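You operate a simulated robot arm through the tools that you are given. There is no shell and no other tool. Be economical: measure what you need, move in short steps, check, and stop when the job is done.

Carry out the task below with a simulated two-armed robot. There is one attempt and no reset: what you move stays moved.

JOB
Take the cap off the glass bottle that says "72" on the top of the short bench and lay it down there.

It is judged by the outcome, as a careful person would: the job done as asked, and still so three seconds after it is handed in. It fails if anything else is knocked over, pushed out of place, dropped, spilled or broken. A push-on lid holds only when it is set on centred and level and pressed home; a screw cap is set on level and turned clockwise until tight.

ROBOT AND FRAMES
Two 7-joint arms with two-finger parallel grippers on one trunk, on a base that drives. Base frame: it is fixed to the floor where the robot stands at the start and does not move with it; the origin is under the middle of the robot, x ahead of it, y to its left, z up; the surface under the hand at the start is at about z = 0.9. Readings come in m, rad, newtons and seconds.
The left shoulder is at the start at [0.08, 0.131, 0.947], the right one opposite. With the tool pointing down near the work surface each hand reaches from about 0.38 to 0.84 m from the robot's upright axis, wherever it stands, measured 20 degrees to its own side. Payload 1.57 kg a hand.
Tool frame (each hand has its own): the origin (TCP) lies between the finger pads and is the grasp point; the fingertips stand 0.03 m ahead of it; z points along the fingers, y is the line along which they close. Largest opening 0.11 m; finger width 0.024, thickness 0.012; the body of the gripper, 0.048 by 0.112 m, starts 0.078 m behind the TCP.
Orientation is that of the tool frame in the base frame, as a unit quaternion [x, y, z, w]. With the fingers straight down and closing along the base's y, the tool's x points along the base's -x, its y along +y and its z along -z.

CONTROLS
- The arms move only by the tool play_rows. It takes "left_targets", "right_targets" or both (then of equal length, played together; a hand with none holds still); each is a list of rows, each a list of 7 numbers: the shift along the tool's x, y, z in units of 25 mm (1.0 is 25 mm), then the turn, a rotation vector about the tool's x, y, z in units of 4 degrees (1.0 is 4 degrees), then the gripper command, from -1 (fully open) to 1 (shut), values between in proportion. In form: [[tx, ty, tz, rx, ry, rz, gripper], ...]. A call has 1 to 10 rows; each row shifts and turns the commanded pose from where the row before left it, along the tool's axes as they then stand. A call with a number of a shift or a turn outside -1 to 1 is refused whole. Each row takes 0.2 s and may step no farther than 0.05 m and 0.15 rad from the row before; otherwise, or with a gripper value out of range, the whole call is refused. Where a pose cannot be reached the arm comes as near as it can. A force on the tool above 40 N (or 10 N above the force at the start of the call, whichever is more), or a blocked arm, ends the call early, and 0.2 s more pass. Each finger travels about 0.108 m/s and halts on what it meets, pressing with about 43 N; the grip force reading is that of the motor and also rises with nothing between the fingers. The clock runs only during rows and for 0.2 s after the last one: add rows that do not move to give the fingers time. The reply holds the time, the measured pose of the TCP, the force on the tool along the base axes, the opening and the grip force, in the units named above and with some noise, with the torque about the TCP (base axes, N m) and any sound that the robot's microphone picked up, and new pictures: "show" is both (left out), scene, wrist or none (wrist: the cameras of the hands that moved).
- Cameras (640 x 400 px; columns grow to the right, rows downward): "scene" is now at [-0.0477, -0.0112, 1.4423]; the picture's right is [-0.12, -0.99, 0.00], its down [-0.35, 0.04, -0.94] and it looks along [0.93, -0.12, -0.35] (base axes); focal length 262 px, centre (320, 200). "left" rides on the left gripper at [0.07, -0.016, -0.141] in its tool frame; the picture's right is [0.23, 0.97, 0.00], its down [-0.86, 0.20, -0.48] and it looks along [-0.47, 0.11, 0.88] (tool axes); focal length 222 px, centre (320, 200). "right" rides on the right gripper at [0.07, 0.016, -0.141] in its tool frame; the picture's right is [-0.23, 0.97, 0.00], its down [-0.86, -0.20, -0.48] and it looks along [-0.47, -0.11, 0.88] (tool axes); focal length 222 px, centre (320, 200). There is no depth. A picture from a camera that has moved, and an enlarged one, comes with that camera's place and axes in the base frame and with its lens.
- roll_base(legs): drives the robot by 1 to 6 legs, each [ahead, left, turn to the left] in m, m and rad, along the robot's own axes; the way and the turn of a leg run together, so that a leg with both is an arc; at most 1.5 m and 3.142 rad a leg. The arms and the cameras ride along, it lands a little off, and it stops where it bumps. It gives what a move gives, and a new picture of the scene camera.
- head_to(pan, tilt): turns the head with the scene camera to pan (to the left, within 1.902 rad either way) and tilt (down, from -0.506 to 1.204), counted from straight ahead of the robot. It gives what a move gives, and a new picture of the scene camera.
- zoom(camera, box): a new picture of the part [left, top, right, bottom] of that camera's present view, enlarged. The clock stands still meanwhile.
- finish_job(): hands the job in; it is judged then, once.

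Go step by step. Nothing tells you exact positions but the pictures and the camera data: compare them with the known pose of the tool, close in by small moves and look again before you grip or let go. The budget is 120 turns and 260 pictures, counting those below and the enlarged ones. Unless the task says otherwise, let go and move clear before handing in, and close with one line.

The tools are called as a command line: name --argument value ..., lists and objects as JSON in quotes. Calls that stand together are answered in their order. play_rows: Moves the arms, as the interface text tells. Its arguments: {"type":"object","properties":{"left_targets":{"type":"array"},"right_targets":{"type":"array"},"show":{"type":"string","enum":["both","scene","wrist","none"]}},"required":[]} The other tools are called the same way: roll_base (legs) drives the base; head_to (pan, tilt) turns the head that bears the scene camera; zoom (camera, box) takes an enlarged picture of a part of a camera's view; finish_job () hands the job in.

At the start:

```text
t: 0.0
left_tcp_pos: [0.507, 0.0697, 1.2769]
left_tcp_rot: [-0.001, 1.0, 0.0, -0.001]
left_ft_force: [1.1, -0.1, 0.3]
left_torque: [-0.04, -0.01, 0.0]
left_finger_gap: 0.1099
left_grasp_force: 0.2
right_tcp_pos: [0.4791, -0.3394, 1.2105]
right_tcp_rot: [-0.001, 1.0, 0.0, 0.001]
right_ft_force: [-0.6, 0.1, -1.0]
right_torque: [-0.01, -0.03, -0.01]
right_finger_gap: 0.1097
right_grasp_force: 0.1
robot x, y, heading: [-0.0011, -0.0004, -0.001]
head pan, tilt: [-0.124, 0.361]
```

scene: 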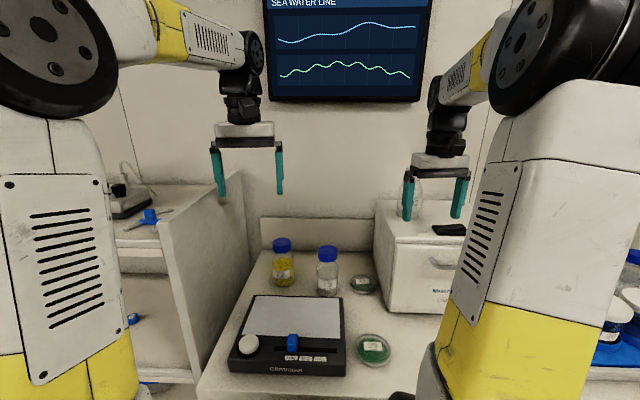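
right: 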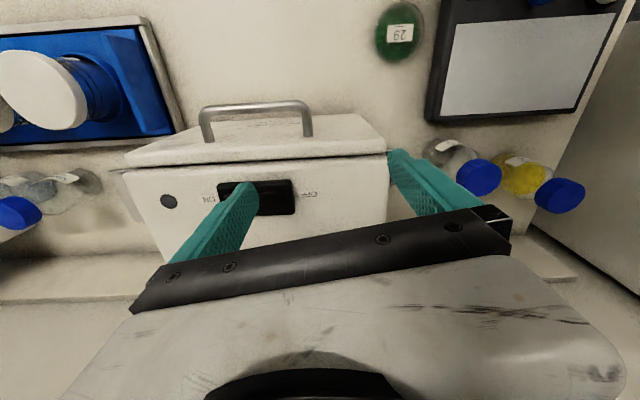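
left: 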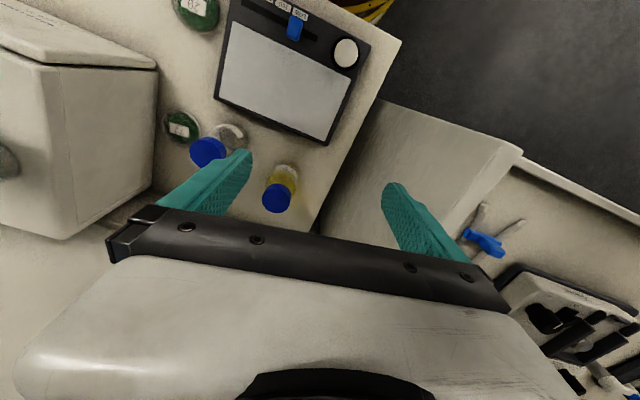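

I see two blue-capped bottles on the bench ahead and more bottles to the right. I need to read the labels first.

zoom --camera "scene" --box '[250, 220, 400, 314]'

head_to --pan -0.9 --tilt 0.5

head_to --pan 0.8 --tilt 0.5

```text
4.26 times, centred on (325, 267) of scene
camera zoom: at [-0.0477, -0.0112, 1.4423], right [-0.12, -0.99, 0.0], down [-0.35, 0.04, -0.94], along [0.93, -0.12, -0.35], focal length 1116 px, centre (299, -85)
```

zoom: 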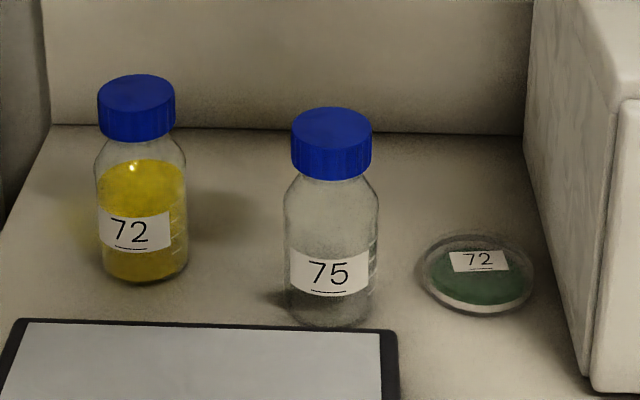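

```text
t: 1.1
left_tcp_pos: [0.5074, 0.0685, 1.2757]
left_tcp_rot: [0.0, 1.0, 0.0, 0.0]
left_ft_force: [0.5, 0.1, -0.2]
left_torque: [0.0, 0.02, 0.03]
left_finger_gap: 0.11
left_grasp_force: 0.0
right_tcp_pos: [0.48, -0.3398, 1.2101]
right_tcp_rot: [0.0, 1.0, -0.001, 0.001]
right_ft_force: [0.4, 0.1, 0.2]
right_torque: [-0.01, 0.03, 0.0]
right_finger_gap: 0.11
right_grasp_force: 0.0
robot x, y, heading: [-0.0014, -0.0, -0.001]
head pan, tilt: [-0.901, 0.499]
camera scene: at [-0.0835, -0.0709, 1.4295], right [-0.78, -0.62, 0.0], down [-0.3, 0.37, -0.88], along [0.55, -0.69, -0.48], focal length 262 px, centre (320, 200)
```

scene: 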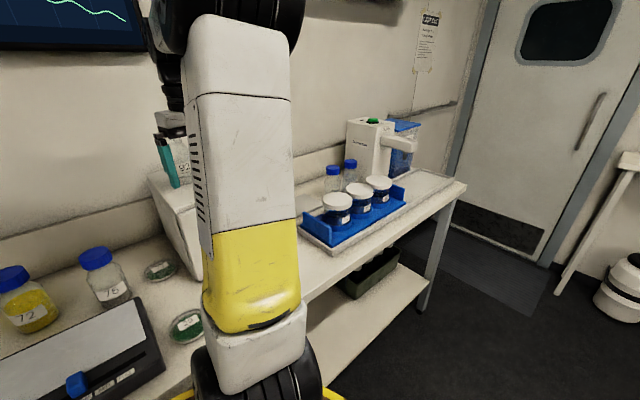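

```text
t: 2.9
left_tcp_pos: [0.5065, 0.0677, 1.2773]
left_tcp_rot: [0.0, 1.0, 0.001, 0.0]
left_ft_force: [0.5, -0.3, -0.8]
left_torque: [0.0, 0.0, -0.01]
left_finger_gap: 0.1099
left_grasp_force: 0.1
right_tcp_pos: [0.4794, -0.3389, 1.2086]
right_tcp_rot: [0.001, 1.0, 0.0, 0.0]
right_ft_force: [0.7, 0.2, 0.0]
right_torque: [-0.01, 0.04, 0.0]
right_finger_gap: 0.11
right_grasp_force: 0.1
robot x, y, heading: [0.0014, -0.0026, 0.003]
head pan, tilt: [0.799, 0.499]
camera scene: at [-0.0766, 0.0655, 1.4295], right [0.72, -0.7, 0.0], down [-0.33, -0.34, -0.88], along [0.61, 0.63, -0.48], focal length 262 px, centre (320, 200)
```

scene: 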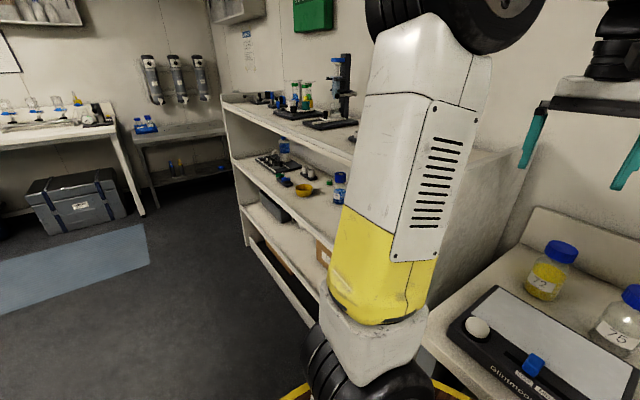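

The bottle ahead is a 72, but I need to establish which bench is "short", so I'll look around.

zoom --camera "scene" --box '[0, 50, 240, 200]'

zoom --camera "scene" --box '[230, 70, 390, 230]'

head_to --pan 1.6 --tilt 0.4

head_to --pan -1.7 --tilt 0.4

head_to --pan -0.124 --tilt 0.8

```text
2.67 times, centred on (120, 125) of scene
camera zoom: at [-0.0766, 0.0655, 1.4295], right [0.72, -0.7, 0.0], down [-0.33, -0.34, -0.88], along [0.61, 0.63, -0.48], focal length 699 px, centre (853, 400)
```

zoom: 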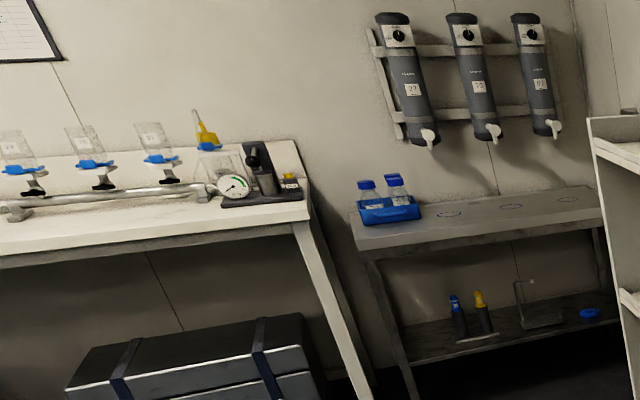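

```text
2.50 times, centred on (310, 150) of scene
camera zoom: at [-0.0766, 0.0655, 1.4295], right [0.72, -0.7, 0.0], down [-0.33, -0.34, -0.88], along [0.61, 0.63, -0.48], focal length 656 px, centre (345, 325)
```

zoom: 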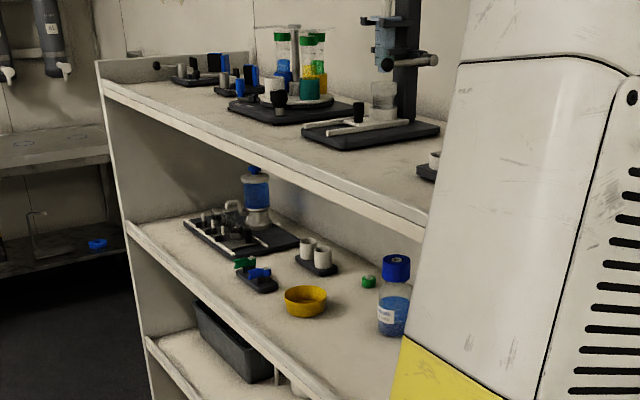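

```text
t: 4.0
left_tcp_pos: [0.5067, 0.0694, 1.2774]
left_tcp_rot: [0.0, 1.0, -0.001, 0.001]
left_ft_force: [1.2, -0.6, -0.8]
left_torque: [0.01, -0.01, -0.01]
left_finger_gap: 0.1101
left_grasp_force: 0.1
right_tcp_pos: [0.4784, -0.3402, 1.2101]
right_tcp_rot: [0.0, 1.0, 0.0, 0.0]
right_ft_force: [-0.2, 0.1, 0.6]
right_torque: [0.0, -0.03, -0.01]
right_finger_gap: 0.1099
right_grasp_force: 0.1
robot x, y, heading: [-0.004, 0.0014, -0.002]
head pan, tilt: [1.6, 0.4]
camera scene: at [-0.1427, 0.0929, 1.4387], right [1.0, 0.03, 0.0], down [0.01, -0.39, -0.92], along [-0.03, 0.92, -0.39], focal length 262 px, centre (320, 200)
```

scene: 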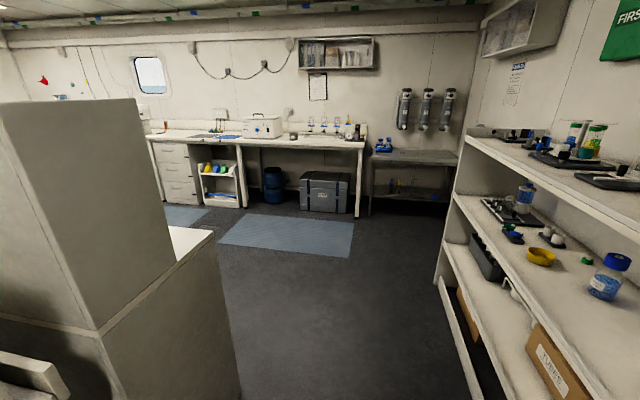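

```text
t: 6.8
left_tcp_pos: [0.5079, 0.0686, 1.2767]
left_tcp_rot: [0.0, 1.0, 0.0, 0.001]
left_ft_force: [-0.3, 0.5, 0.2]
left_torque: [0.03, -0.02, 0.04]
left_finger_gap: 0.1099
left_grasp_force: 0.0
right_tcp_pos: [0.4774, -0.3393, 1.2088]
right_tcp_rot: [0.001, 1.0, 0.0, 0.0]
right_ft_force: [-0.3, 0.1, 0.6]
right_torque: [-0.03, 0.02, 0.0]
right_finger_gap: 0.1099
right_grasp_force: 0.1
robot x, y, heading: [-0.0024, -0.0007, -0.001]
head pan, tilt: [-1.7, 0.4]
camera scene: at [-0.152, -0.0915, 1.4387], right [-0.99, 0.13, 0.0], down [0.05, 0.39, -0.92], along [-0.12, -0.91, -0.39], focal length 262 px, centre (320, 200)
```

scene: 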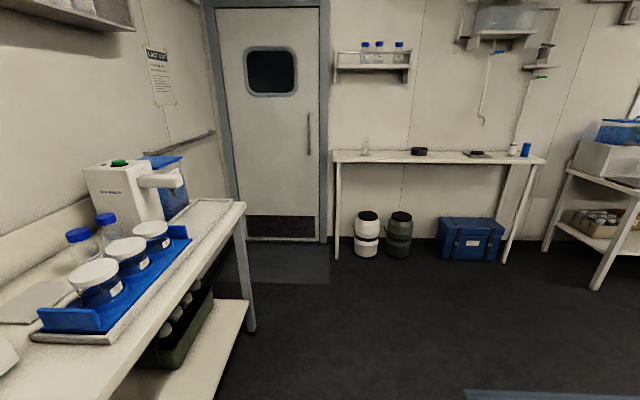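

```text
t: 8.4
left_tcp_pos: [0.507, 0.0685, 1.2777]
left_tcp_rot: [0.0, 1.0, 0.0, 0.001]
left_ft_force: [0.7, -0.2, -0.9]
left_torque: [-0.02, 0.0, 0.01]
left_finger_gap: 0.1103
left_grasp_force: 0.0
right_tcp_pos: [0.4783, -0.3387, 1.21]
right_tcp_rot: [-0.001, 1.0, 0.002, 0.001]
right_ft_force: [0.6, -0.4, -0.3]
right_torque: [0.02, 0.02, 0.02]
right_finger_gap: 0.1101
right_grasp_force: 0.0
robot x, y, heading: [-0.0044, -0.0004, 0.0]
head pan, tilt: [-0.124, 0.799]
camera scene: at [-0.06, -0.0097, 1.4036], right [-0.12, -0.99, 0.0], down [-0.71, 0.09, -0.7], along [0.69, -0.09, -0.72], focal length 262 px, centre (320, 200)
```

scene: 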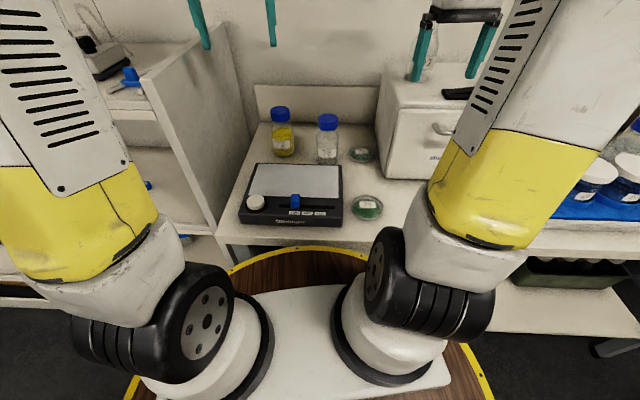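

The target is the yellow 72 bottle on this bench: cap top at about (0.647, 0.017, 1.055), body about 7 cm wide. The left hand will hold the body from the front, tilted 45°, while the right hand turns the cap from above. I start by tilting the left hand.

play_rows --left_targets '[[0, 0, 0, 0, -1, 0, -1], [0, 0, 0, 0, -1, 0, -1], [0, 0, 0, 0, -1, 0, -1], [0, 0, 0, 0, -1, 0, -1], [0, 0, 0, 0, -1, 0, -1], [0, 0, 0, 0, -1, 0, -1], [0, 0, 0, 0, -1, 0, -1], [0, 0, 0, 0, -1, 0, -1], [0, 0, 0, 0, -1, 0, -1], [0, 0, 0, 0, -1, 0, -1]]' --show "none"

play_rows --left_targets '[[0.5, -0.4, 0, 0, -1, 0, -0.8], [1, -0.4, 0.5, 0, -0.25, 0, -0.7], [1, -0.4, 0.5, 0, 0, 0, -0.7], [1, -0.4, 0.5, 0, 0, 0, -0.7], [0, -0.48, 1, 0, 0, 0, -0.7], [0, 0, 1, 0, 0, 0, -0.7], [0, 0, 0, 0, 0, 0, -0.7]]'

```text
t: 10.6
left_tcp_pos: [0.5074, 0.0681, 1.2786]
left_tcp_rot: [0.0, 0.939, 0.0, 0.344]
left_ft_force: [0.6, -0.5, -0.3]
left_torque: [0.01, 0.01, -0.02]
left_finger_gap: 0.1101
left_grasp_force: 0.0
right_tcp_pos: [0.4793, -0.3398, 1.2095]
right_tcp_rot: [-0.001, 1.0, -0.001, 0.0]
right_ft_force: [0.3, -0.4, 0.2]
right_torque: [0.0, -0.02, 0.02]
right_finger_gap: 0.1099
right_grasp_force: 0.1
robot x, y, heading: [-0.0009, -0.0017, -0.004]
head pan, tilt: [-0.124, 0.799]
```

```text
t: 12.2
left_tcp_pos: [0.5034, 0.0156, 1.1553]
left_tcp_rot: [0.0, 0.924, 0.0, 0.383]
left_ft_force: [-0.3, 1.0, 0.6]
left_torque: [0.0, 0.02, 0.0]
left_finger_gap: 0.0935
left_grasp_force: 0.1
right_tcp_pos: [0.479, -0.3388, 1.2093]
right_tcp_rot: [-0.001, 1.0, 0.001, 0.0]
right_ft_force: [0.0, -0.1, -0.3]
right_torque: [-0.02, -0.01, 0.0]
right_finger_gap: 0.1101
right_grasp_force: 0.0
robot x, y, heading: [-0.0034, -0.0015, 0.001]
head pan, tilt: [-0.124, 0.799]
camera scene: at [-0.0601, -0.0096, 1.4036], right [-0.12, -0.99, 0.0], down [-0.71, 0.09, -0.7], along [0.69, -0.09, -0.72], focal length 262 px, centre (320, 200)
camera left: at [0.3564, 0.0005, 1.2064], right [-0.16, 0.97, -0.16], down [0.27, 0.2, 0.94], along [0.95, 0.11, -0.29], focal length 222 px, centre (320, 200)
```

scene: 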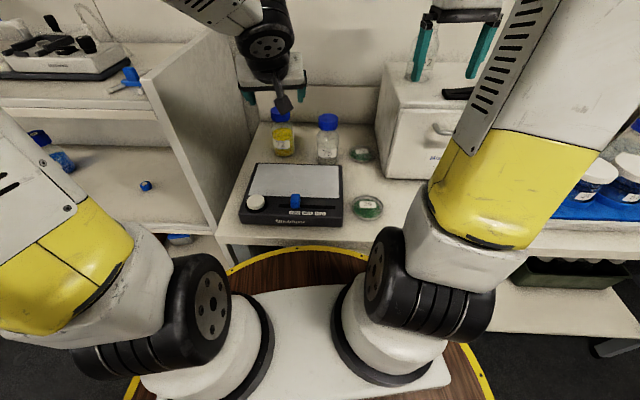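
left: 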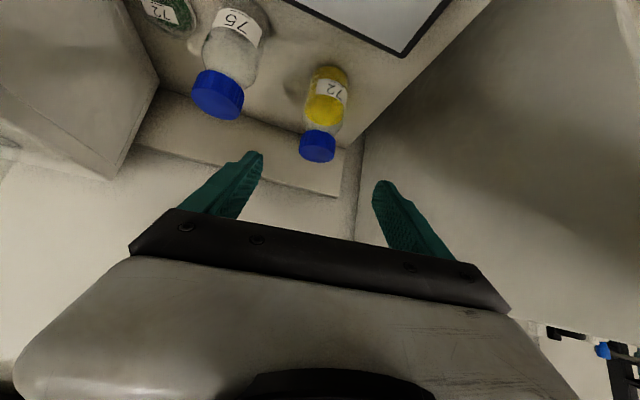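

Estimates agree (bottle axis ≈ (0.647, 0.016)). Moving the left hand to the standoff in front of the bottle.

play_rows --left_targets '[[1, 0, 0.5, 0, 0, 0, -0.7], [0.72, 0, 1, 0, 0, 0, -0.7], [0, 0, 1, 0, 0, 0, -0.7], [0, 0, 1, 0, 0, 0, -0.7], [0, 0, 1, 0, 0, 0, -0.7], [0, 0, 0.2, 0, 0, 0, -0.7], [0, 0, 0, 0, 0, 0, -0.7]]'

zoom --camera "scene" --box '[220, 60, 380, 220]'

```text
t: 13.8
left_tcp_pos: [0.555, 0.0148, 1.0401]
left_tcp_rot: [-0.001, 0.924, 0.001, 0.383]
left_ft_force: [0.9, 0.0, -0.4]
left_torque: [-0.01, 0.0, -0.01]
left_finger_gap: 0.0935
left_grasp_force: 0.1
right_tcp_pos: [0.479, -0.3387, 1.2097]
right_tcp_rot: [0.0, 1.0, 0.0, 0.0]
right_ft_force: [-0.1, -0.4, 0.6]
right_torque: [0.0, 0.01, 0.0]
right_finger_gap: 0.1098
right_grasp_force: 0.0
robot x, y, heading: [-0.0015, -0.0041, -0.005]
head pan, tilt: [-0.124, 0.799]
camera scene: at [-0.06, -0.0096, 1.4036], right [-0.12, -0.99, 0.0], down [-0.71, 0.09, -0.7], along [0.69, -0.09, -0.72], focal length 262 px, centre (320, 200)
camera left: at [0.4082, 0.0003, 1.0919], right [-0.16, 0.97, -0.16], down [0.27, 0.2, 0.94], along [0.95, 0.11, -0.29], focal length 222 px, centre (320, 200)
```

scene: 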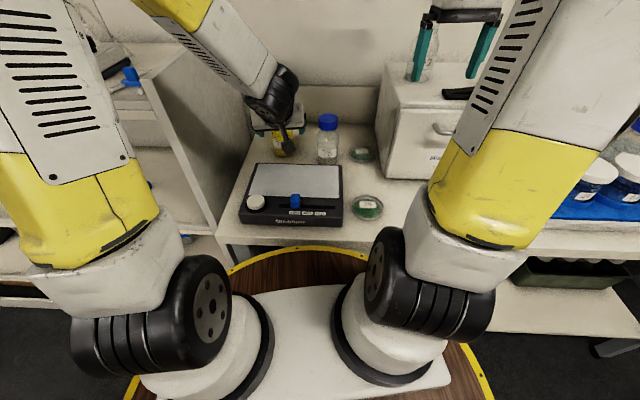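
left: 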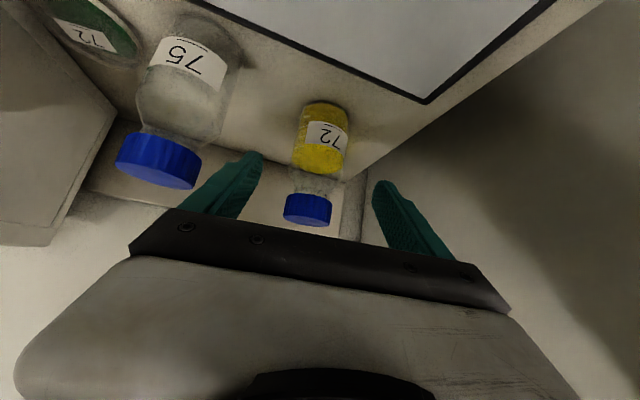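

```text
2.50 times, centred on (300, 140) of scene
camera zoom: at [-0.06, -0.0096, 1.4036], right [-0.12, -0.99, 0.0], down [-0.71, 0.09, -0.7], along [0.69, -0.09, -0.72], focal length 656 px, centre (370, 350)
```

zoom: 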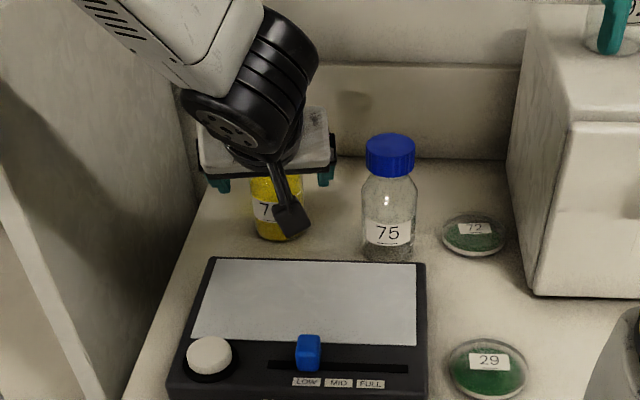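

Well aligned. Advancing onto the bottle body and closing gently.

play_rows --left_targets '[[0, 0, 1, 0, 0, 0, -0.7], [0, 0, 1, 0, 0, 0, -0.7], [0, 0, 1, 0, 0, 0, -0.7], [0, 0, 1, 0, 0, 0, -0.7], [0, 0, 1, 0, 0, 0, -0.7], [0, 0, 0.1, 0, 0, 0, -0.7], [0, 0, 0, 0, 0, 0, -0.7]]'

zoom --camera "scene" --box '[220, 60, 380, 220]'

```text
t: 15.4
left_tcp_pos: [0.6497, 0.017, 0.9517]
left_tcp_rot: [0.001, 0.924, -0.001, 0.383]
left_ft_force: [0.3, 0.3, 0.2]
left_torque: [-0.01, 0.0, 0.0]
left_finger_gap: 0.0935
left_grasp_force: 0.0
right_tcp_pos: [0.4794, -0.3393, 1.2098]
right_tcp_rot: [0.001, 1.0, 0.0, 0.001]
right_ft_force: [-0.3, -1.1, -1.0]
right_torque: [-0.01, -0.02, 0.0]
right_finger_gap: 0.11
right_grasp_force: 0.2
robot x, y, heading: [-0.0031, -0.0012, 0.002]
head pan, tilt: [-0.124, 0.799]
camera scene: at [-0.06, -0.0096, 1.4036], right [-0.12, -0.99, 0.0], down [-0.71, 0.09, -0.7], along [0.69, -0.09, -0.72], focal length 262 px, centre (320, 200)
camera left: at [0.5011, 0.0013, 1.0025], right [-0.16, 0.97, -0.16], down [0.27, 0.2, 0.94], along [0.95, 0.11, -0.29], focal length 222 px, centre (320, 200)
```

scene: 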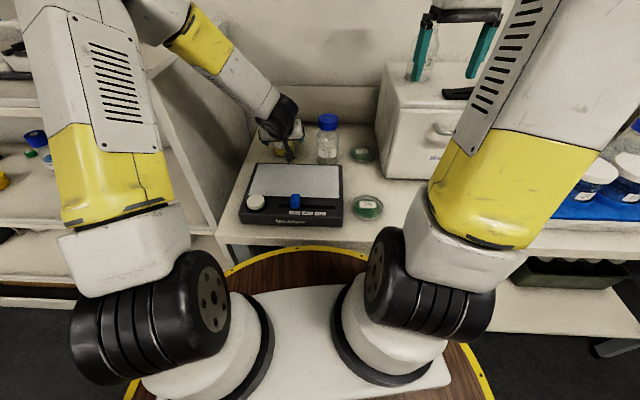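
left: 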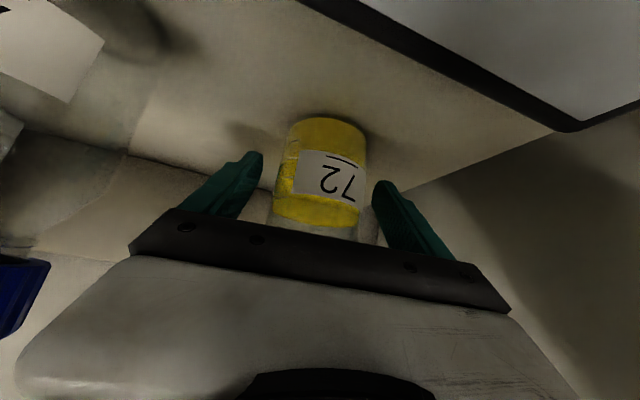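

```text
2.50 times, centred on (300, 140) of scene
camera zoom: at [-0.06, -0.0096, 1.4036], right [-0.12, -0.99, 0.0], down [-0.71, 0.09, -0.7], along [0.69, -0.09, -0.72], focal length 656 px, centre (370, 350)
```

zoom: 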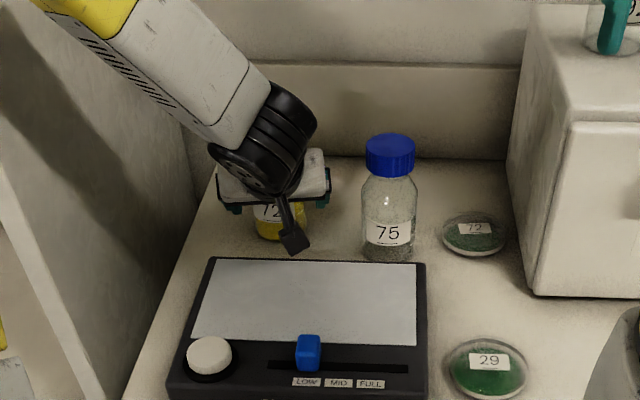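

Bottle is between the fingers, centred. Closing the left hand.

play_rows --left_targets '[[0, 0, 0, 0, 0, 0, -0.5], [0, 0, 0, 0, 0, 0, -0.4], [0, 0, 0, 0, 0, 0, -0.3], [0, 0, 0, 0, 0, 0, -0.2], [0, 0, 0, 0, 0, 0, -0.1], [0, 0, 0, 0, 0, 0, 0.1], [0, 0, 0, 0, 0, 0, 0.3]]' --show "wrist"

```text
t: 17.0
left_tcp_pos: [0.6481, 0.0163, 0.9516]
left_tcp_rot: [0.0, 0.924, 0.0, 0.383]
left_ft_force: [-0.7, 0.8, 0.7]
left_torque: [-0.11, 0.04, -0.03]
left_finger_gap: 0.0668
left_grasp_force: 43.0
right_tcp_pos: [0.4772, -0.3391, 1.2105]
right_tcp_rot: [0.0, 1.0, 0.0, 0.0]
right_ft_force: [-0.1, 0.3, -0.3]
right_torque: [0.02, 0.03, -0.01]
right_finger_gap: 0.1099
right_grasp_force: 0.1
robot x, y, heading: [-0.0021, -0.0033, 0.001]
head pan, tilt: [-0.124, 0.799]
camera left: at [0.5009, 0.0013, 1.0026], right [-0.16, 0.97, -0.16], down [0.27, 0.2, 0.94], along [0.95, 0.11, -0.29], focal length 222 px, centre (320, 200)
```

left: 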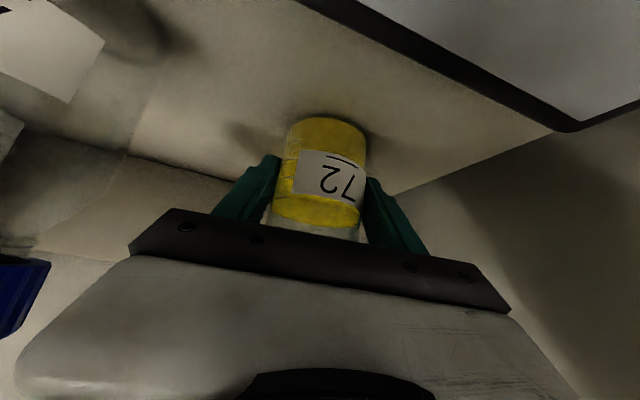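

Bottle body is held (0.067 m). Now I lift the right hand and bring it over the cap.

play_rows --right_targets '[[0, 0, -1, 0, 0, 0, -1], [0, 0, -1, 0, 0, 0, -1], [0, 1, 0, 0, 0, 0, -1], [0, 1, 0, 0, 0, 0, -1], [0, 1, 0, 0, 0, 0, -1], [0, 1, 0, 0, 0, 0, -1], [0, 1, 0, 0, 0, 0, -0.8], [-1, 1, 0, 0, 0, 0, -0.6], [-1, 1, 0, 0, 0, 0, -0.6], [-1, 1, 0, 0, 0, 0, -0.6]]' --show "scene"

play_rows --right_targets '[[-1, 1, 0, 0, 0, 0, -0.5], [-1, 1, 0, 0, 0, 0, -0.5], [-1, 1, 0, 0, 0, 0, -0.5], [-0.8, 1, 0, 0, 0, 0, -0.5], [0, 1, 0, 0, 0, 0, -0.5], [0, 1, 0, 0, 0, 0, -0.5], [0, 0.25, 0, 0, 0, 0, -0.5], [0, 0, 0, 0, 0, 0, -0.5]]'

```text
t: 19.2
left_tcp_pos: [0.6498, 0.0171, 0.9522]
left_tcp_rot: [0.001, 0.924, -0.001, 0.382]
left_ft_force: [0.6, 0.9, -0.2]
left_torque: [-0.11, -0.12, 0.03]
left_finger_gap: 0.0669
left_grasp_force: 42.8
right_tcp_pos: [0.554, -0.1421, 1.26]
right_tcp_rot: [0.001, 1.0, 0.001, 0.0]
right_ft_force: [-0.5, 0.0, -0.4]
right_torque: [-0.02, 0.02, 0.0]
right_finger_gap: 0.0875
right_grasp_force: 0.0
robot x, y, heading: [-0.0031, -0.0013, 0.003]
head pan, tilt: [-0.124, 0.799]
camera scene: at [-0.0601, -0.0098, 1.4036], right [-0.12, -0.99, 0.0], down [-0.71, 0.09, -0.7], along [0.69, -0.09, -0.72], focal length 262 px, centre (320, 200)
```

scene: 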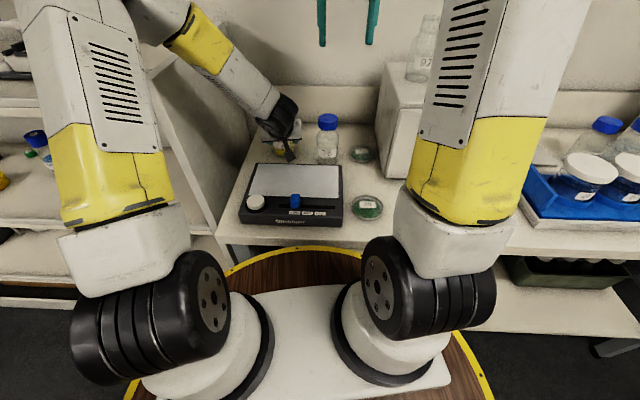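

```text
t: 21.0
left_tcp_pos: [0.6481, 0.0167, 0.9525]
left_tcp_rot: [0.0, 0.924, 0.0, 0.382]
left_ft_force: [1.2, -1.3, 1.5]
left_torque: [-0.18, -0.07, 0.04]
left_finger_gap: 0.067
left_grasp_force: 42.5
right_tcp_pos: [0.6507, 0.0189, 1.2591]
right_tcp_rot: [0.0, 1.0, 0.0, 0.0]
right_ft_force: [0.5, -0.1, 0.4]
right_torque: [0.0, 0.02, 0.0]
right_finger_gap: 0.0823
right_grasp_force: 0.1
robot x, y, heading: [-0.0014, -0.0034, -0.003]
head pan, tilt: [-0.124, 0.799]
camera scene: at [-0.0599, -0.0096, 1.4036], right [-0.12, -0.99, 0.0], down [-0.71, 0.09, -0.7], along [0.69, -0.09, -0.72], focal length 262 px, centre (320, 200)
camera right: at [0.5808, 0.0343, 1.4007], right [0.23, 0.97, 0.0], down [0.86, -0.2, 0.48], along [0.47, -0.11, -0.88], focal length 222 px, centre (320, 200)
```

scene: 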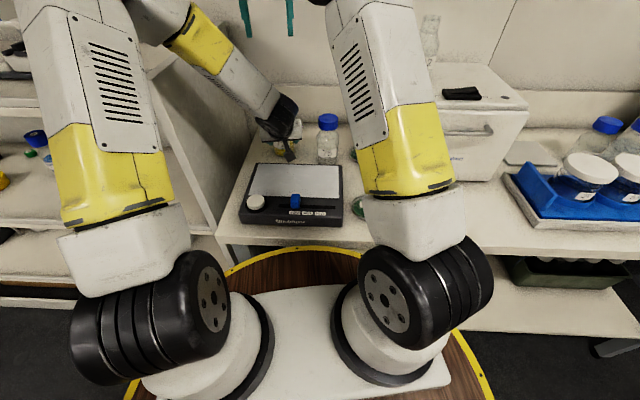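
right: 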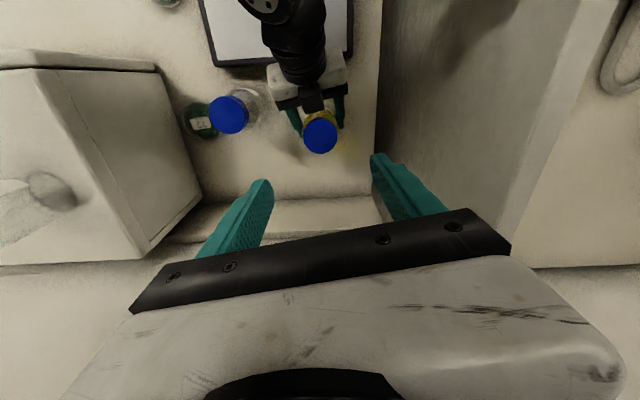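

Cap seen at about (0.656, 0.017). Descending partway to re-measure.

play_rows --right_targets '[[0, 0, 1, 0, 0, 0, -0.5], [0, 0, 1, 0, 0, 0, -0.5], [0, 0, 1, 0, 0, 0, -0.5], [0, 0, 1, 0, 0, 0, -0.5], [0, 0, 0.2, 0, 0, 0, -0.5], [0, 0, 0, 0, 0, 0, -0.5]]' --show "wrist"

zoom --camera "right" --box '[240, 80, 400, 180]'

```text
t: 22.4
left_tcp_pos: [0.6489, 0.0179, 0.9519]
left_tcp_rot: [0.0, 0.924, 0.0, 0.383]
left_ft_force: [0.7, -0.2, 4.1]
left_torque: [-0.25, -0.08, -0.04]
left_finger_gap: 0.0666
left_grasp_force: 43.1
right_tcp_pos: [0.6476, 0.0173, 1.1556]
right_tcp_rot: [-0.001, 1.0, 0.0, 0.0]
right_ft_force: [0.1, -0.5, -0.5]
right_torque: [-0.01, 0.03, -0.04]
right_finger_gap: 0.0823
right_grasp_force: 0.1
robot x, y, heading: [-0.0029, -0.0016, 0.0]
head pan, tilt: [-0.124, 0.799]
camera right: at [0.5789, 0.0334, 1.2963], right [0.23, 0.97, 0.0], down [0.86, -0.2, 0.48], along [0.47, -0.11, -0.88], focal length 222 px, centre (320, 200)
```

right: 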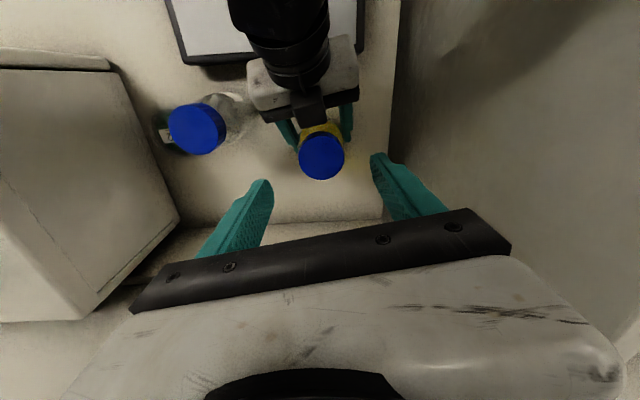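

```text
4.00 times, centred on (320, 130) of right
camera zoom: at [0.5789, 0.0334, 1.2963], right [0.23, 0.97, 0.0], down [0.86, -0.2, 0.48], along [0.47, -0.11, -0.88], focal length 888 px, centre (320, 480)
```

zoom: 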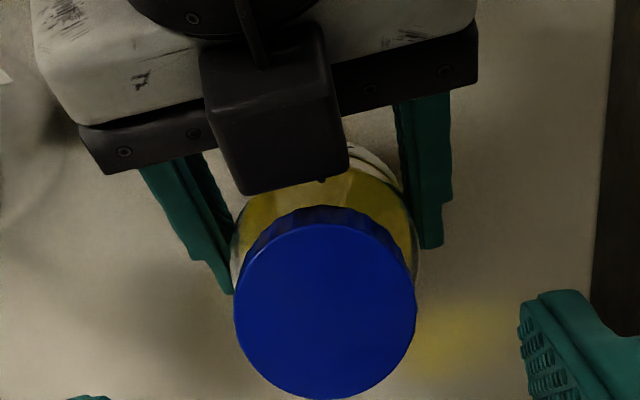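

There is a block on the left gripper near the cap; I look at its clearance before descending.

zoom --camera "scene" --box '[230, 60, 350, 180]'

head_to --pan 0.0 --tilt 0.45

zoom --camera "scene" --box '[260, 180, 400, 300]'

```text
3.33 times, centred on (290, 120) of scene
camera zoom: at [-0.06, -0.0096, 1.4036], right [-0.12, -0.99, 0.0], down [-0.71, 0.09, -0.7], along [0.69, -0.09, -0.72], focal length 874 px, centre (420, 467)
```

zoom: 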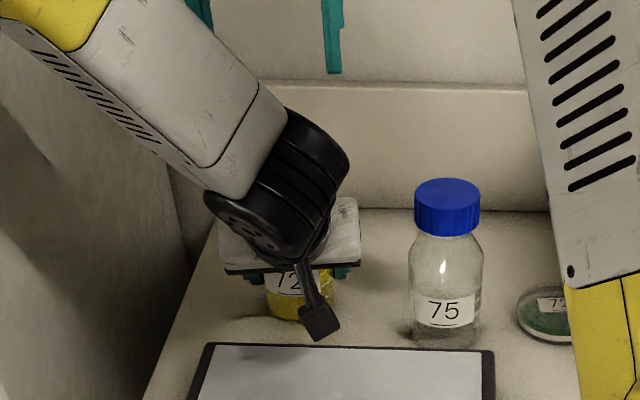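

```text
t: 23.3
left_tcp_pos: [0.6482, 0.016, 0.9526]
left_tcp_rot: [-0.001, 0.924, 0.001, 0.383]
left_ft_force: [0.3, -0.6, 4.2]
left_torque: [-0.26, -0.08, -0.02]
left_finger_gap: 0.0669
left_grasp_force: 42.9
right_tcp_pos: [0.6482, 0.0171, 1.1552]
right_tcp_rot: [0.0, 1.0, -0.001, 0.0]
right_ft_force: [0.0, 0.3, 0.0]
right_torque: [0.0, 0.03, 0.02]
right_finger_gap: 0.0826
right_grasp_force: 0.0
robot x, y, heading: [0.0005, -0.0029, 0.005]
head pan, tilt: [0.0, 0.45]
camera scene: at [-0.0482, 0.0004, 1.4339], right [0.0, -1.0, 0.0], down [-0.44, 0.0, -0.9], along [0.9, 0.0, -0.44], focal length 262 px, centre (320, 200)
```

scene: 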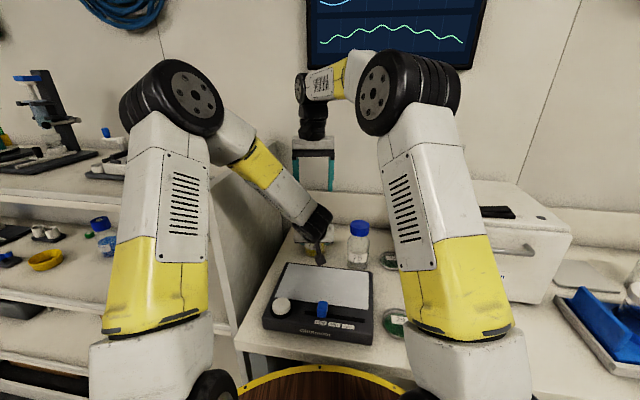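

```text
3.33 times, centred on (330, 240) of scene
camera zoom: at [-0.0482, 0.0004, 1.4339], right [0.0, -1.0, 0.0], down [-0.44, 0.0, -0.9], along [0.9, 0.0, -0.44], focal length 874 px, centre (287, 67)
```

zoom: 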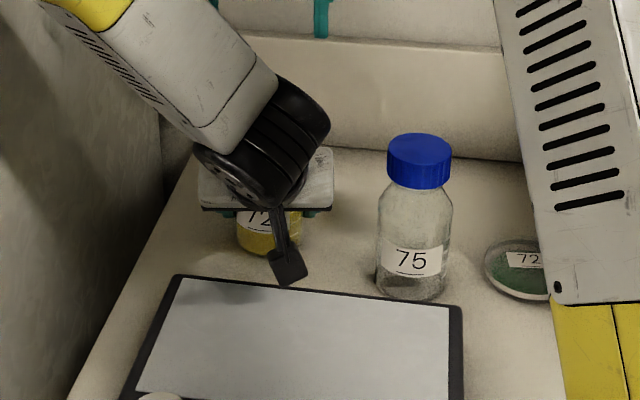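

The left gripper carries a second block near (0.60, 0.02, 1.10), too close to where the right hand will turn. I'll open the left hand, pivot it flatter about the bottle by ~13° and regrip.

play_rows --left_targets '[[0, 0, 0, 0, 0, 0, -0.3], [0, 0, 0, 0, 0, 0, -0.7], [0, 0, 0, 0, 0, 0, -0.7], [0, 0, 0, 0, -1, 0, -0.7], [0, 0, 0, 0, -1, 0, -0.7], [-0.2, 0, 0, 0, -1, 0, -0.7], [-0.2, 0, 0, 0, -0.25, 0, -0.7], [0, 0, 0, 0, 0, 0, -0.7]]'

zoom --camera "scene" --box '[260, 180, 400, 300]'

zoom --camera "right" --box '[200, 0, 440, 200]'

```text
t: 25.1
left_tcp_pos: [0.654, 0.0166, 0.9585]
left_tcp_rot: [0.0, 0.874, 0.0, 0.485]
left_ft_force: [1.1, 0.6, 0.6]
left_torque: [-0.01, -0.02, -0.03]
left_finger_gap: 0.0935
left_grasp_force: 0.0
right_tcp_pos: [0.6487, 0.0177, 1.1554]
right_tcp_rot: [0.0, 1.0, 0.0, 0.0]
right_ft_force: [-0.3, 0.2, -0.4]
right_torque: [0.0, -0.01, -0.02]
right_finger_gap: 0.0825
right_grasp_force: 0.0
robot x, y, heading: [-0.0014, 0.0009, 0.004]
head pan, tilt: [0.0, 0.45]
camera scene: at [-0.0481, 0.0004, 1.434], right [0.0, -1.0, 0.0], down [-0.44, 0.0, -0.9], along [0.9, 0.0, -0.44], focal length 262 px, centre (320, 200)
camera left: at [0.4985, 0.0013, 0.9744], right [-0.12, 0.97, -0.19], down [0.05, 0.2, 0.98], along [0.99, 0.11, -0.07], focal length 222 px, centre (320, 200)
```

scene: 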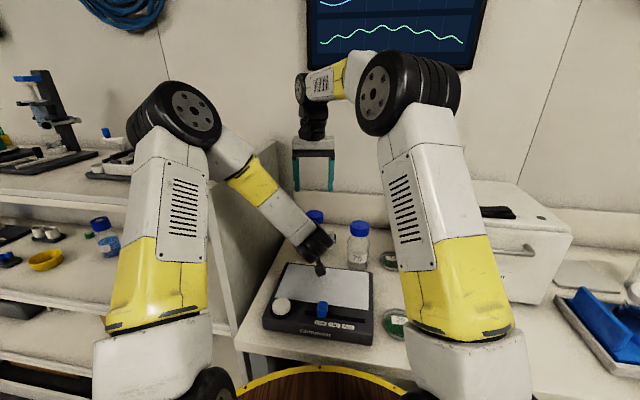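
left: 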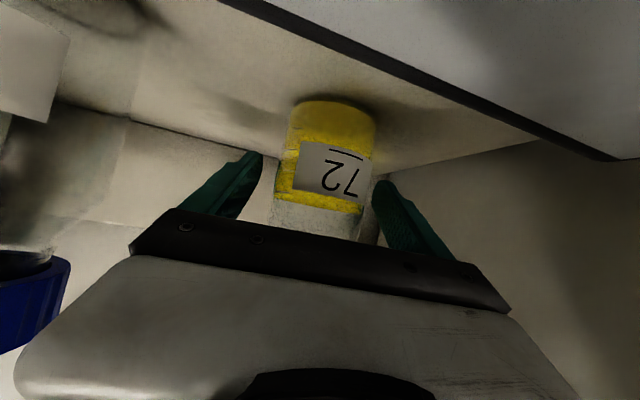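

```text
3.33 times, centred on (330, 240) of scene
camera zoom: at [-0.0481, 0.0004, 1.434], right [0.0, -1.0, 0.0], down [-0.44, 0.0, -0.9], along [0.9, 0.0, -0.44], focal length 874 px, centre (287, 67)
```

zoom: 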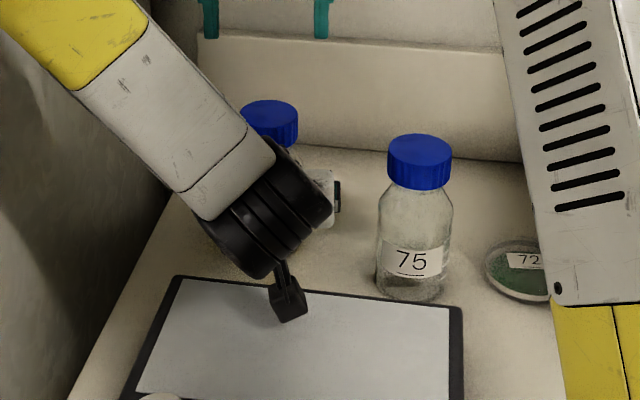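

```text
2.00 times, centred on (320, 100) of right
camera zoom: at [0.579, 0.0335, 1.2964], right [0.23, 0.97, 0.0], down [0.86, -0.2, 0.48], along [0.47, -0.11, -0.88], focal length 444 px, centre (320, 400)
```

zoom: 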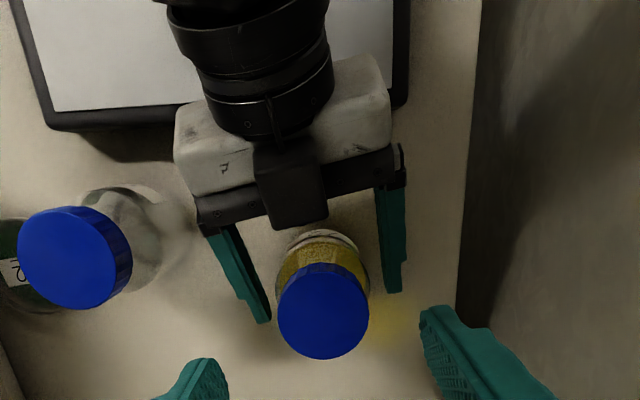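

Now the block is clear and the cap is visible: axis about (0.657, 0.016), top about 1.047. Regripping the body.

play_rows --left_targets '[[0, 0, 0, 0, 0, 0, -0.5], [0, 0, 0, 0, 0, 0, -0.4], [0, 0, 0, 0, 0, 0, -0.3], [0, 0, 0, 0, 0, 0, -0.2], [0, 0, 0, 0, 0, 0, -0.1], [0, 0, 0, 0, 0, 0, 0.1], [0, 0, 0, 0, 0, 0, 0.3]]' --right_targets '[[-0.3, 0, 1, 0, 0, 0, -0.5], [0, 0, 0.6, 0, 0, 0, -0.5], [0, 0, 0.4, 0, 0, 0, -0.5], [0, 0, 0, 0, 0, 0, -0.5], [0, 0, 0, 0, 0, 0, -0.5], [0, 0, 0, 0, 0, 0, -0.5], [0, 0, 0, 0, 0, 0, -0.5]]'

zoom --camera "scene" --box '[260, 140, 400, 260]'

```text
t: 26.7
left_tcp_pos: [0.6531, 0.0167, 0.9587]
left_tcp_rot: [0.0, 0.874, 0.0, 0.485]
left_ft_force: [0.0, 0.3, 0.5]
left_torque: [-0.06, -0.01, -0.04]
left_finger_gap: 0.0667
left_grasp_force: 43.1
right_tcp_pos: [0.6555, 0.0183, 1.1072]
right_tcp_rot: [0.0, 1.0, -0.001, 0.0]
right_ft_force: [-0.3, 0.6, 0.7]
right_torque: [0.04, 0.03, -0.04]
right_finger_gap: 0.0826
right_grasp_force: 0.0
robot x, y, heading: [0.0019, -0.0027, -0.0]
head pan, tilt: [0.0, 0.45]
camera scene: at [-0.0481, 0.0005, 1.434], right [0.0, -1.0, 0.0], down [-0.44, 0.0, -0.9], along [0.9, 0.0, -0.44], focal length 262 px, centre (320, 200)
camera right: at [0.5864, 0.0337, 1.248], right [0.23, 0.97, 0.0], down [0.86, -0.2, 0.48], along [0.47, -0.11, -0.88], focal length 222 px, centre (320, 200)
camera left: at [0.4985, 0.0014, 0.9745], right [-0.12, 0.97, -0.19], down [0.05, 0.2, 0.98], along [0.99, 0.11, -0.07], focal length 222 px, centre (320, 200)
```

scene: 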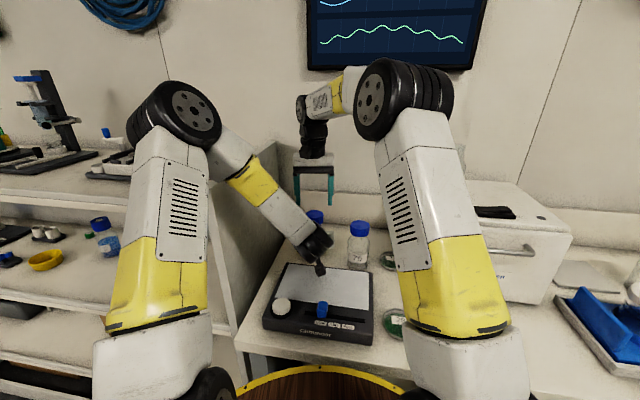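
right: 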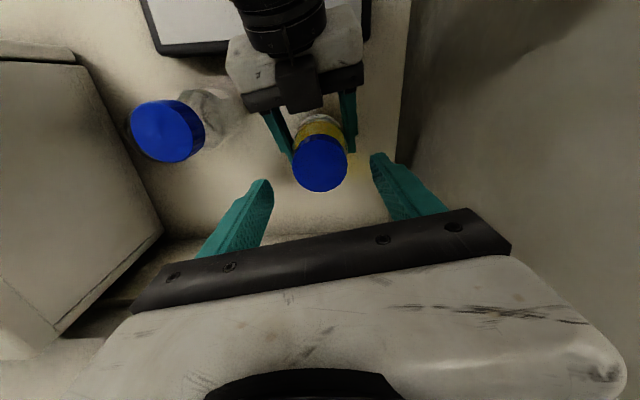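
left: 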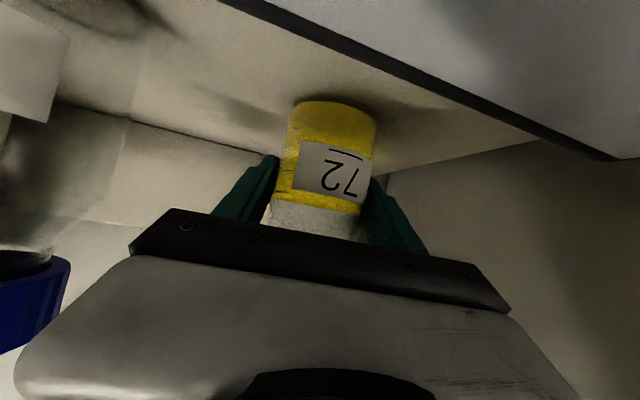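

```text
3.33 times, centred on (330, 200) of scene
camera zoom: at [-0.0481, 0.0005, 1.434], right [0.0, -1.0, 0.0], down [-0.44, 0.0, -0.9], along [0.9, 0.0, -0.44], focal length 874 px, centre (287, 200)
```

zoom: 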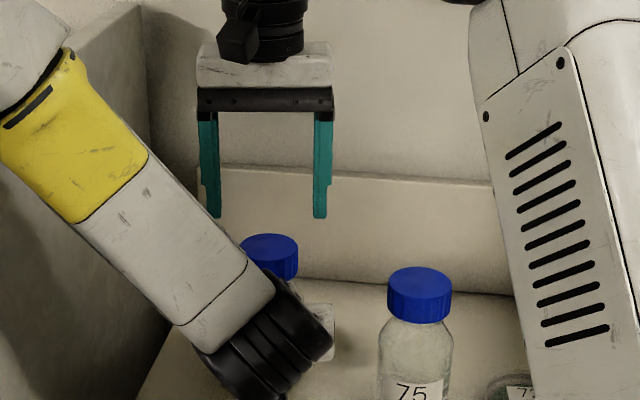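

Cap is centred below the right hand (≈(0.655, 0.018)). Descending around the cap to z ≈ 1.037.

play_rows --right_targets '[[0, 0, 1, 0, 0, 0, -0.5], [0, 0, 1, 0, 0, 0, -0.5], [0, 0, 0.5, 0, 0, 0, -0.5], [0, 0, 0.3, 0, 0, 0, -0.5], [0, 0, 0, 0, 0, 0, -0.5]]'

zoom --camera "scene" --box '[260, 140, 400, 260]'

```text
t: 27.9
left_tcp_pos: [0.6538, 0.0159, 0.9583]
left_tcp_rot: [0.0, 0.875, 0.0, 0.484]
left_ft_force: [-1.3, 1.1, 1.4]
left_torque: [-0.1, 0.08, -0.05]
left_finger_gap: 0.0669
left_grasp_force: 42.6
right_tcp_pos: [0.6554, 0.0161, 1.0356]
right_tcp_rot: [0.0, 1.0, 0.0, 0.0]
right_ft_force: [-0.4, 0.2, -0.4]
right_torque: [-0.01, -0.01, -0.01]
right_finger_gap: 0.0826
right_grasp_force: 0.1
robot x, y, heading: [0.0032, -0.003, 0.002]
head pan, tilt: [0.0, 0.45]
camera scene: at [-0.0482, 0.0005, 1.434], right [0.0, -1.0, 0.0], down [-0.44, 0.0, -0.9], along [0.9, 0.0, -0.44], focal length 262 px, centre (320, 200)
camera right: at [0.5867, 0.032, 1.1769], right [0.23, 0.97, 0.0], down [0.86, -0.2, 0.48], along [0.47, -0.11, -0.88], focal length 222 px, centre (320, 200)
```

scene: 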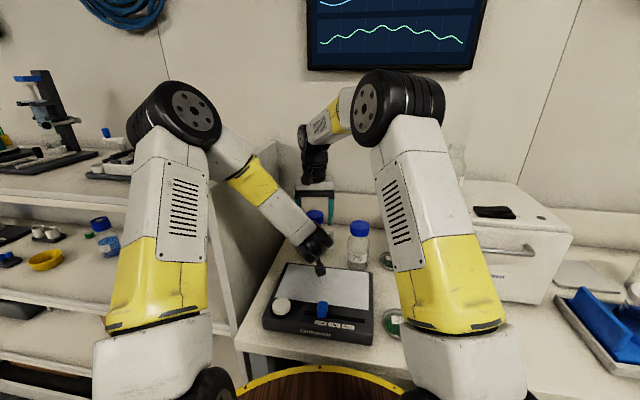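
right: 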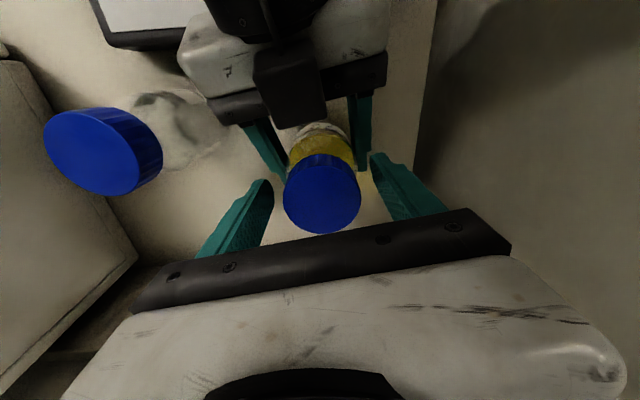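

```text
3.33 times, centred on (330, 200) of scene
camera zoom: at [-0.0482, 0.0005, 1.434], right [0.0, -1.0, 0.0], down [-0.44, 0.0, -0.9], along [0.9, 0.0, -0.44], focal length 874 px, centre (287, 200)
```

zoom: 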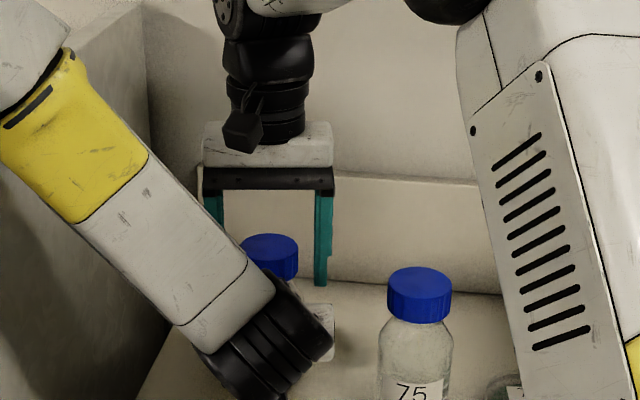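

Fingers straddle the cap. Closing, then I will turn counter-clockwise.

play_rows --right_targets '[[0, 0, 0, 0, 0, 0, -0.3], [0, 0, 0, 0, 0, 0, -0.1], [0, 0, 0, 0, 0, 0, 0.0], [0, 0, 0, 0, 0, 0, 0.2], [0, 0, 0, 0, 0, 0, 0.4], [0, 0, 0, 0, 0, 0, 0.4]]' --show "wrist"

```text
t: 29.3
left_tcp_pos: [0.6534, 0.0161, 0.9583]
left_tcp_rot: [0.001, 0.875, 0.0, 0.484]
left_ft_force: [-1.2, -2.0, 1.0]
left_torque: [0.05, 0.0, -0.06]
left_finger_gap: 0.0671
left_grasp_force: 43.0
right_tcp_pos: [0.6566, 0.0165, 1.0355]
right_tcp_rot: [0.0, 1.0, 0.0, 0.0]
right_ft_force: [-0.8, 3.3, -0.3]
right_torque: [0.04, -0.02, 0.0]
right_finger_gap: 0.0519
right_grasp_force: 42.4
robot x, y, heading: [0.0019, 0.0019, 0.002]
head pan, tilt: [0.0, 0.45]
camera right: at [0.5867, 0.0322, 1.1772], right [0.23, 0.97, 0.0], down [0.86, -0.2, 0.48], along [0.47, -0.11, -0.88], focal length 222 px, centre (320, 200)
```

right: 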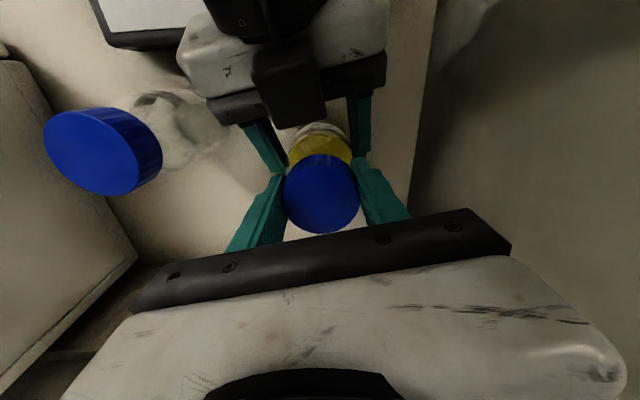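

Cap gripped (0.052 m). Turning counter-clockwise 40°.

play_rows --right_targets '[[0, 0, 0, 0, 0, -1, 0.6], [0, 0, 0, 0, 0, -1, 0.6], [0, 0, 0, 0, 0, -1, 0.6], [0, 0, 0, 0, 0, -1, 0.6], [0, 0, 0, 0, 0, -1, 0.6], [0, 0, 0, 0, 0, -1, 0.6], [0, 0, 0, 0, 0, -1, 0.6], [0, 0, 0, 0, 0, -1, 0.6], [0, 0, 0, 0, 0, -1, 0.6], [0, 0, 0, 0, 0, -1, 0.6]]'

```text
t: 31.5
left_tcp_pos: [0.6543, 0.0185, 0.9577]
left_tcp_rot: [0.0, 0.874, 0.0, 0.485]
left_ft_force: [0.9, 9.3, 0.5]
left_torque: [-1.19, -0.93, 0.04]
left_finger_gap: 0.0666
left_grasp_force: 43.2
right_tcp_pos: [0.6567, 0.0147, 1.0354]
right_tcp_rot: [-0.342, 0.94, -0.001, 0.001]
right_ft_force: [3.9, -11.6, 12.5]
right_torque: [0.01, 0.05, -0.05]
right_finger_gap: 0.052
right_grasp_force: 43.3
robot x, y, heading: [-0.0038, 0.0009, -0.0]
head pan, tilt: [0.0, 0.45]
camera scene: at [-0.0482, 0.0003, 1.434], right [0.0, -1.0, 0.0], down [-0.44, 0.0, -0.9], along [0.9, 0.0, -0.44], focal length 262 px, centre (320, 200)
camera right: at [0.5932, -0.0173, 1.1767], right [-0.45, 0.89, 0.0], down [0.78, 0.4, 0.48], along [0.43, 0.22, -0.88], focal length 222 px, centre (320, 200)
```

scene: 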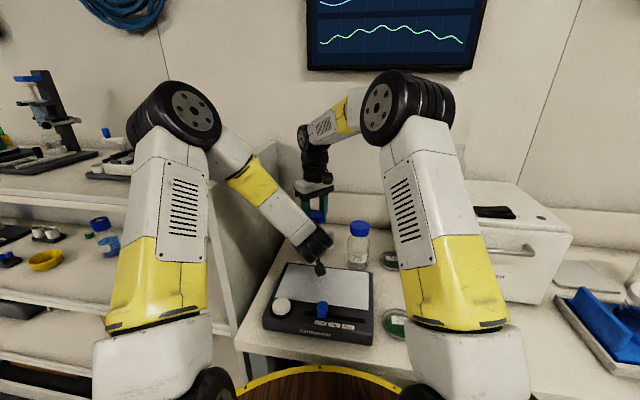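
right: 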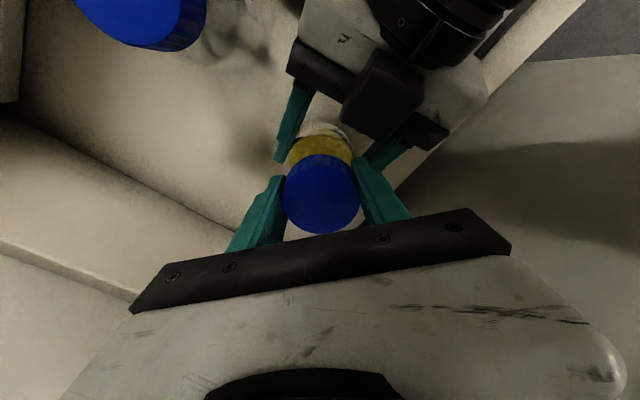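

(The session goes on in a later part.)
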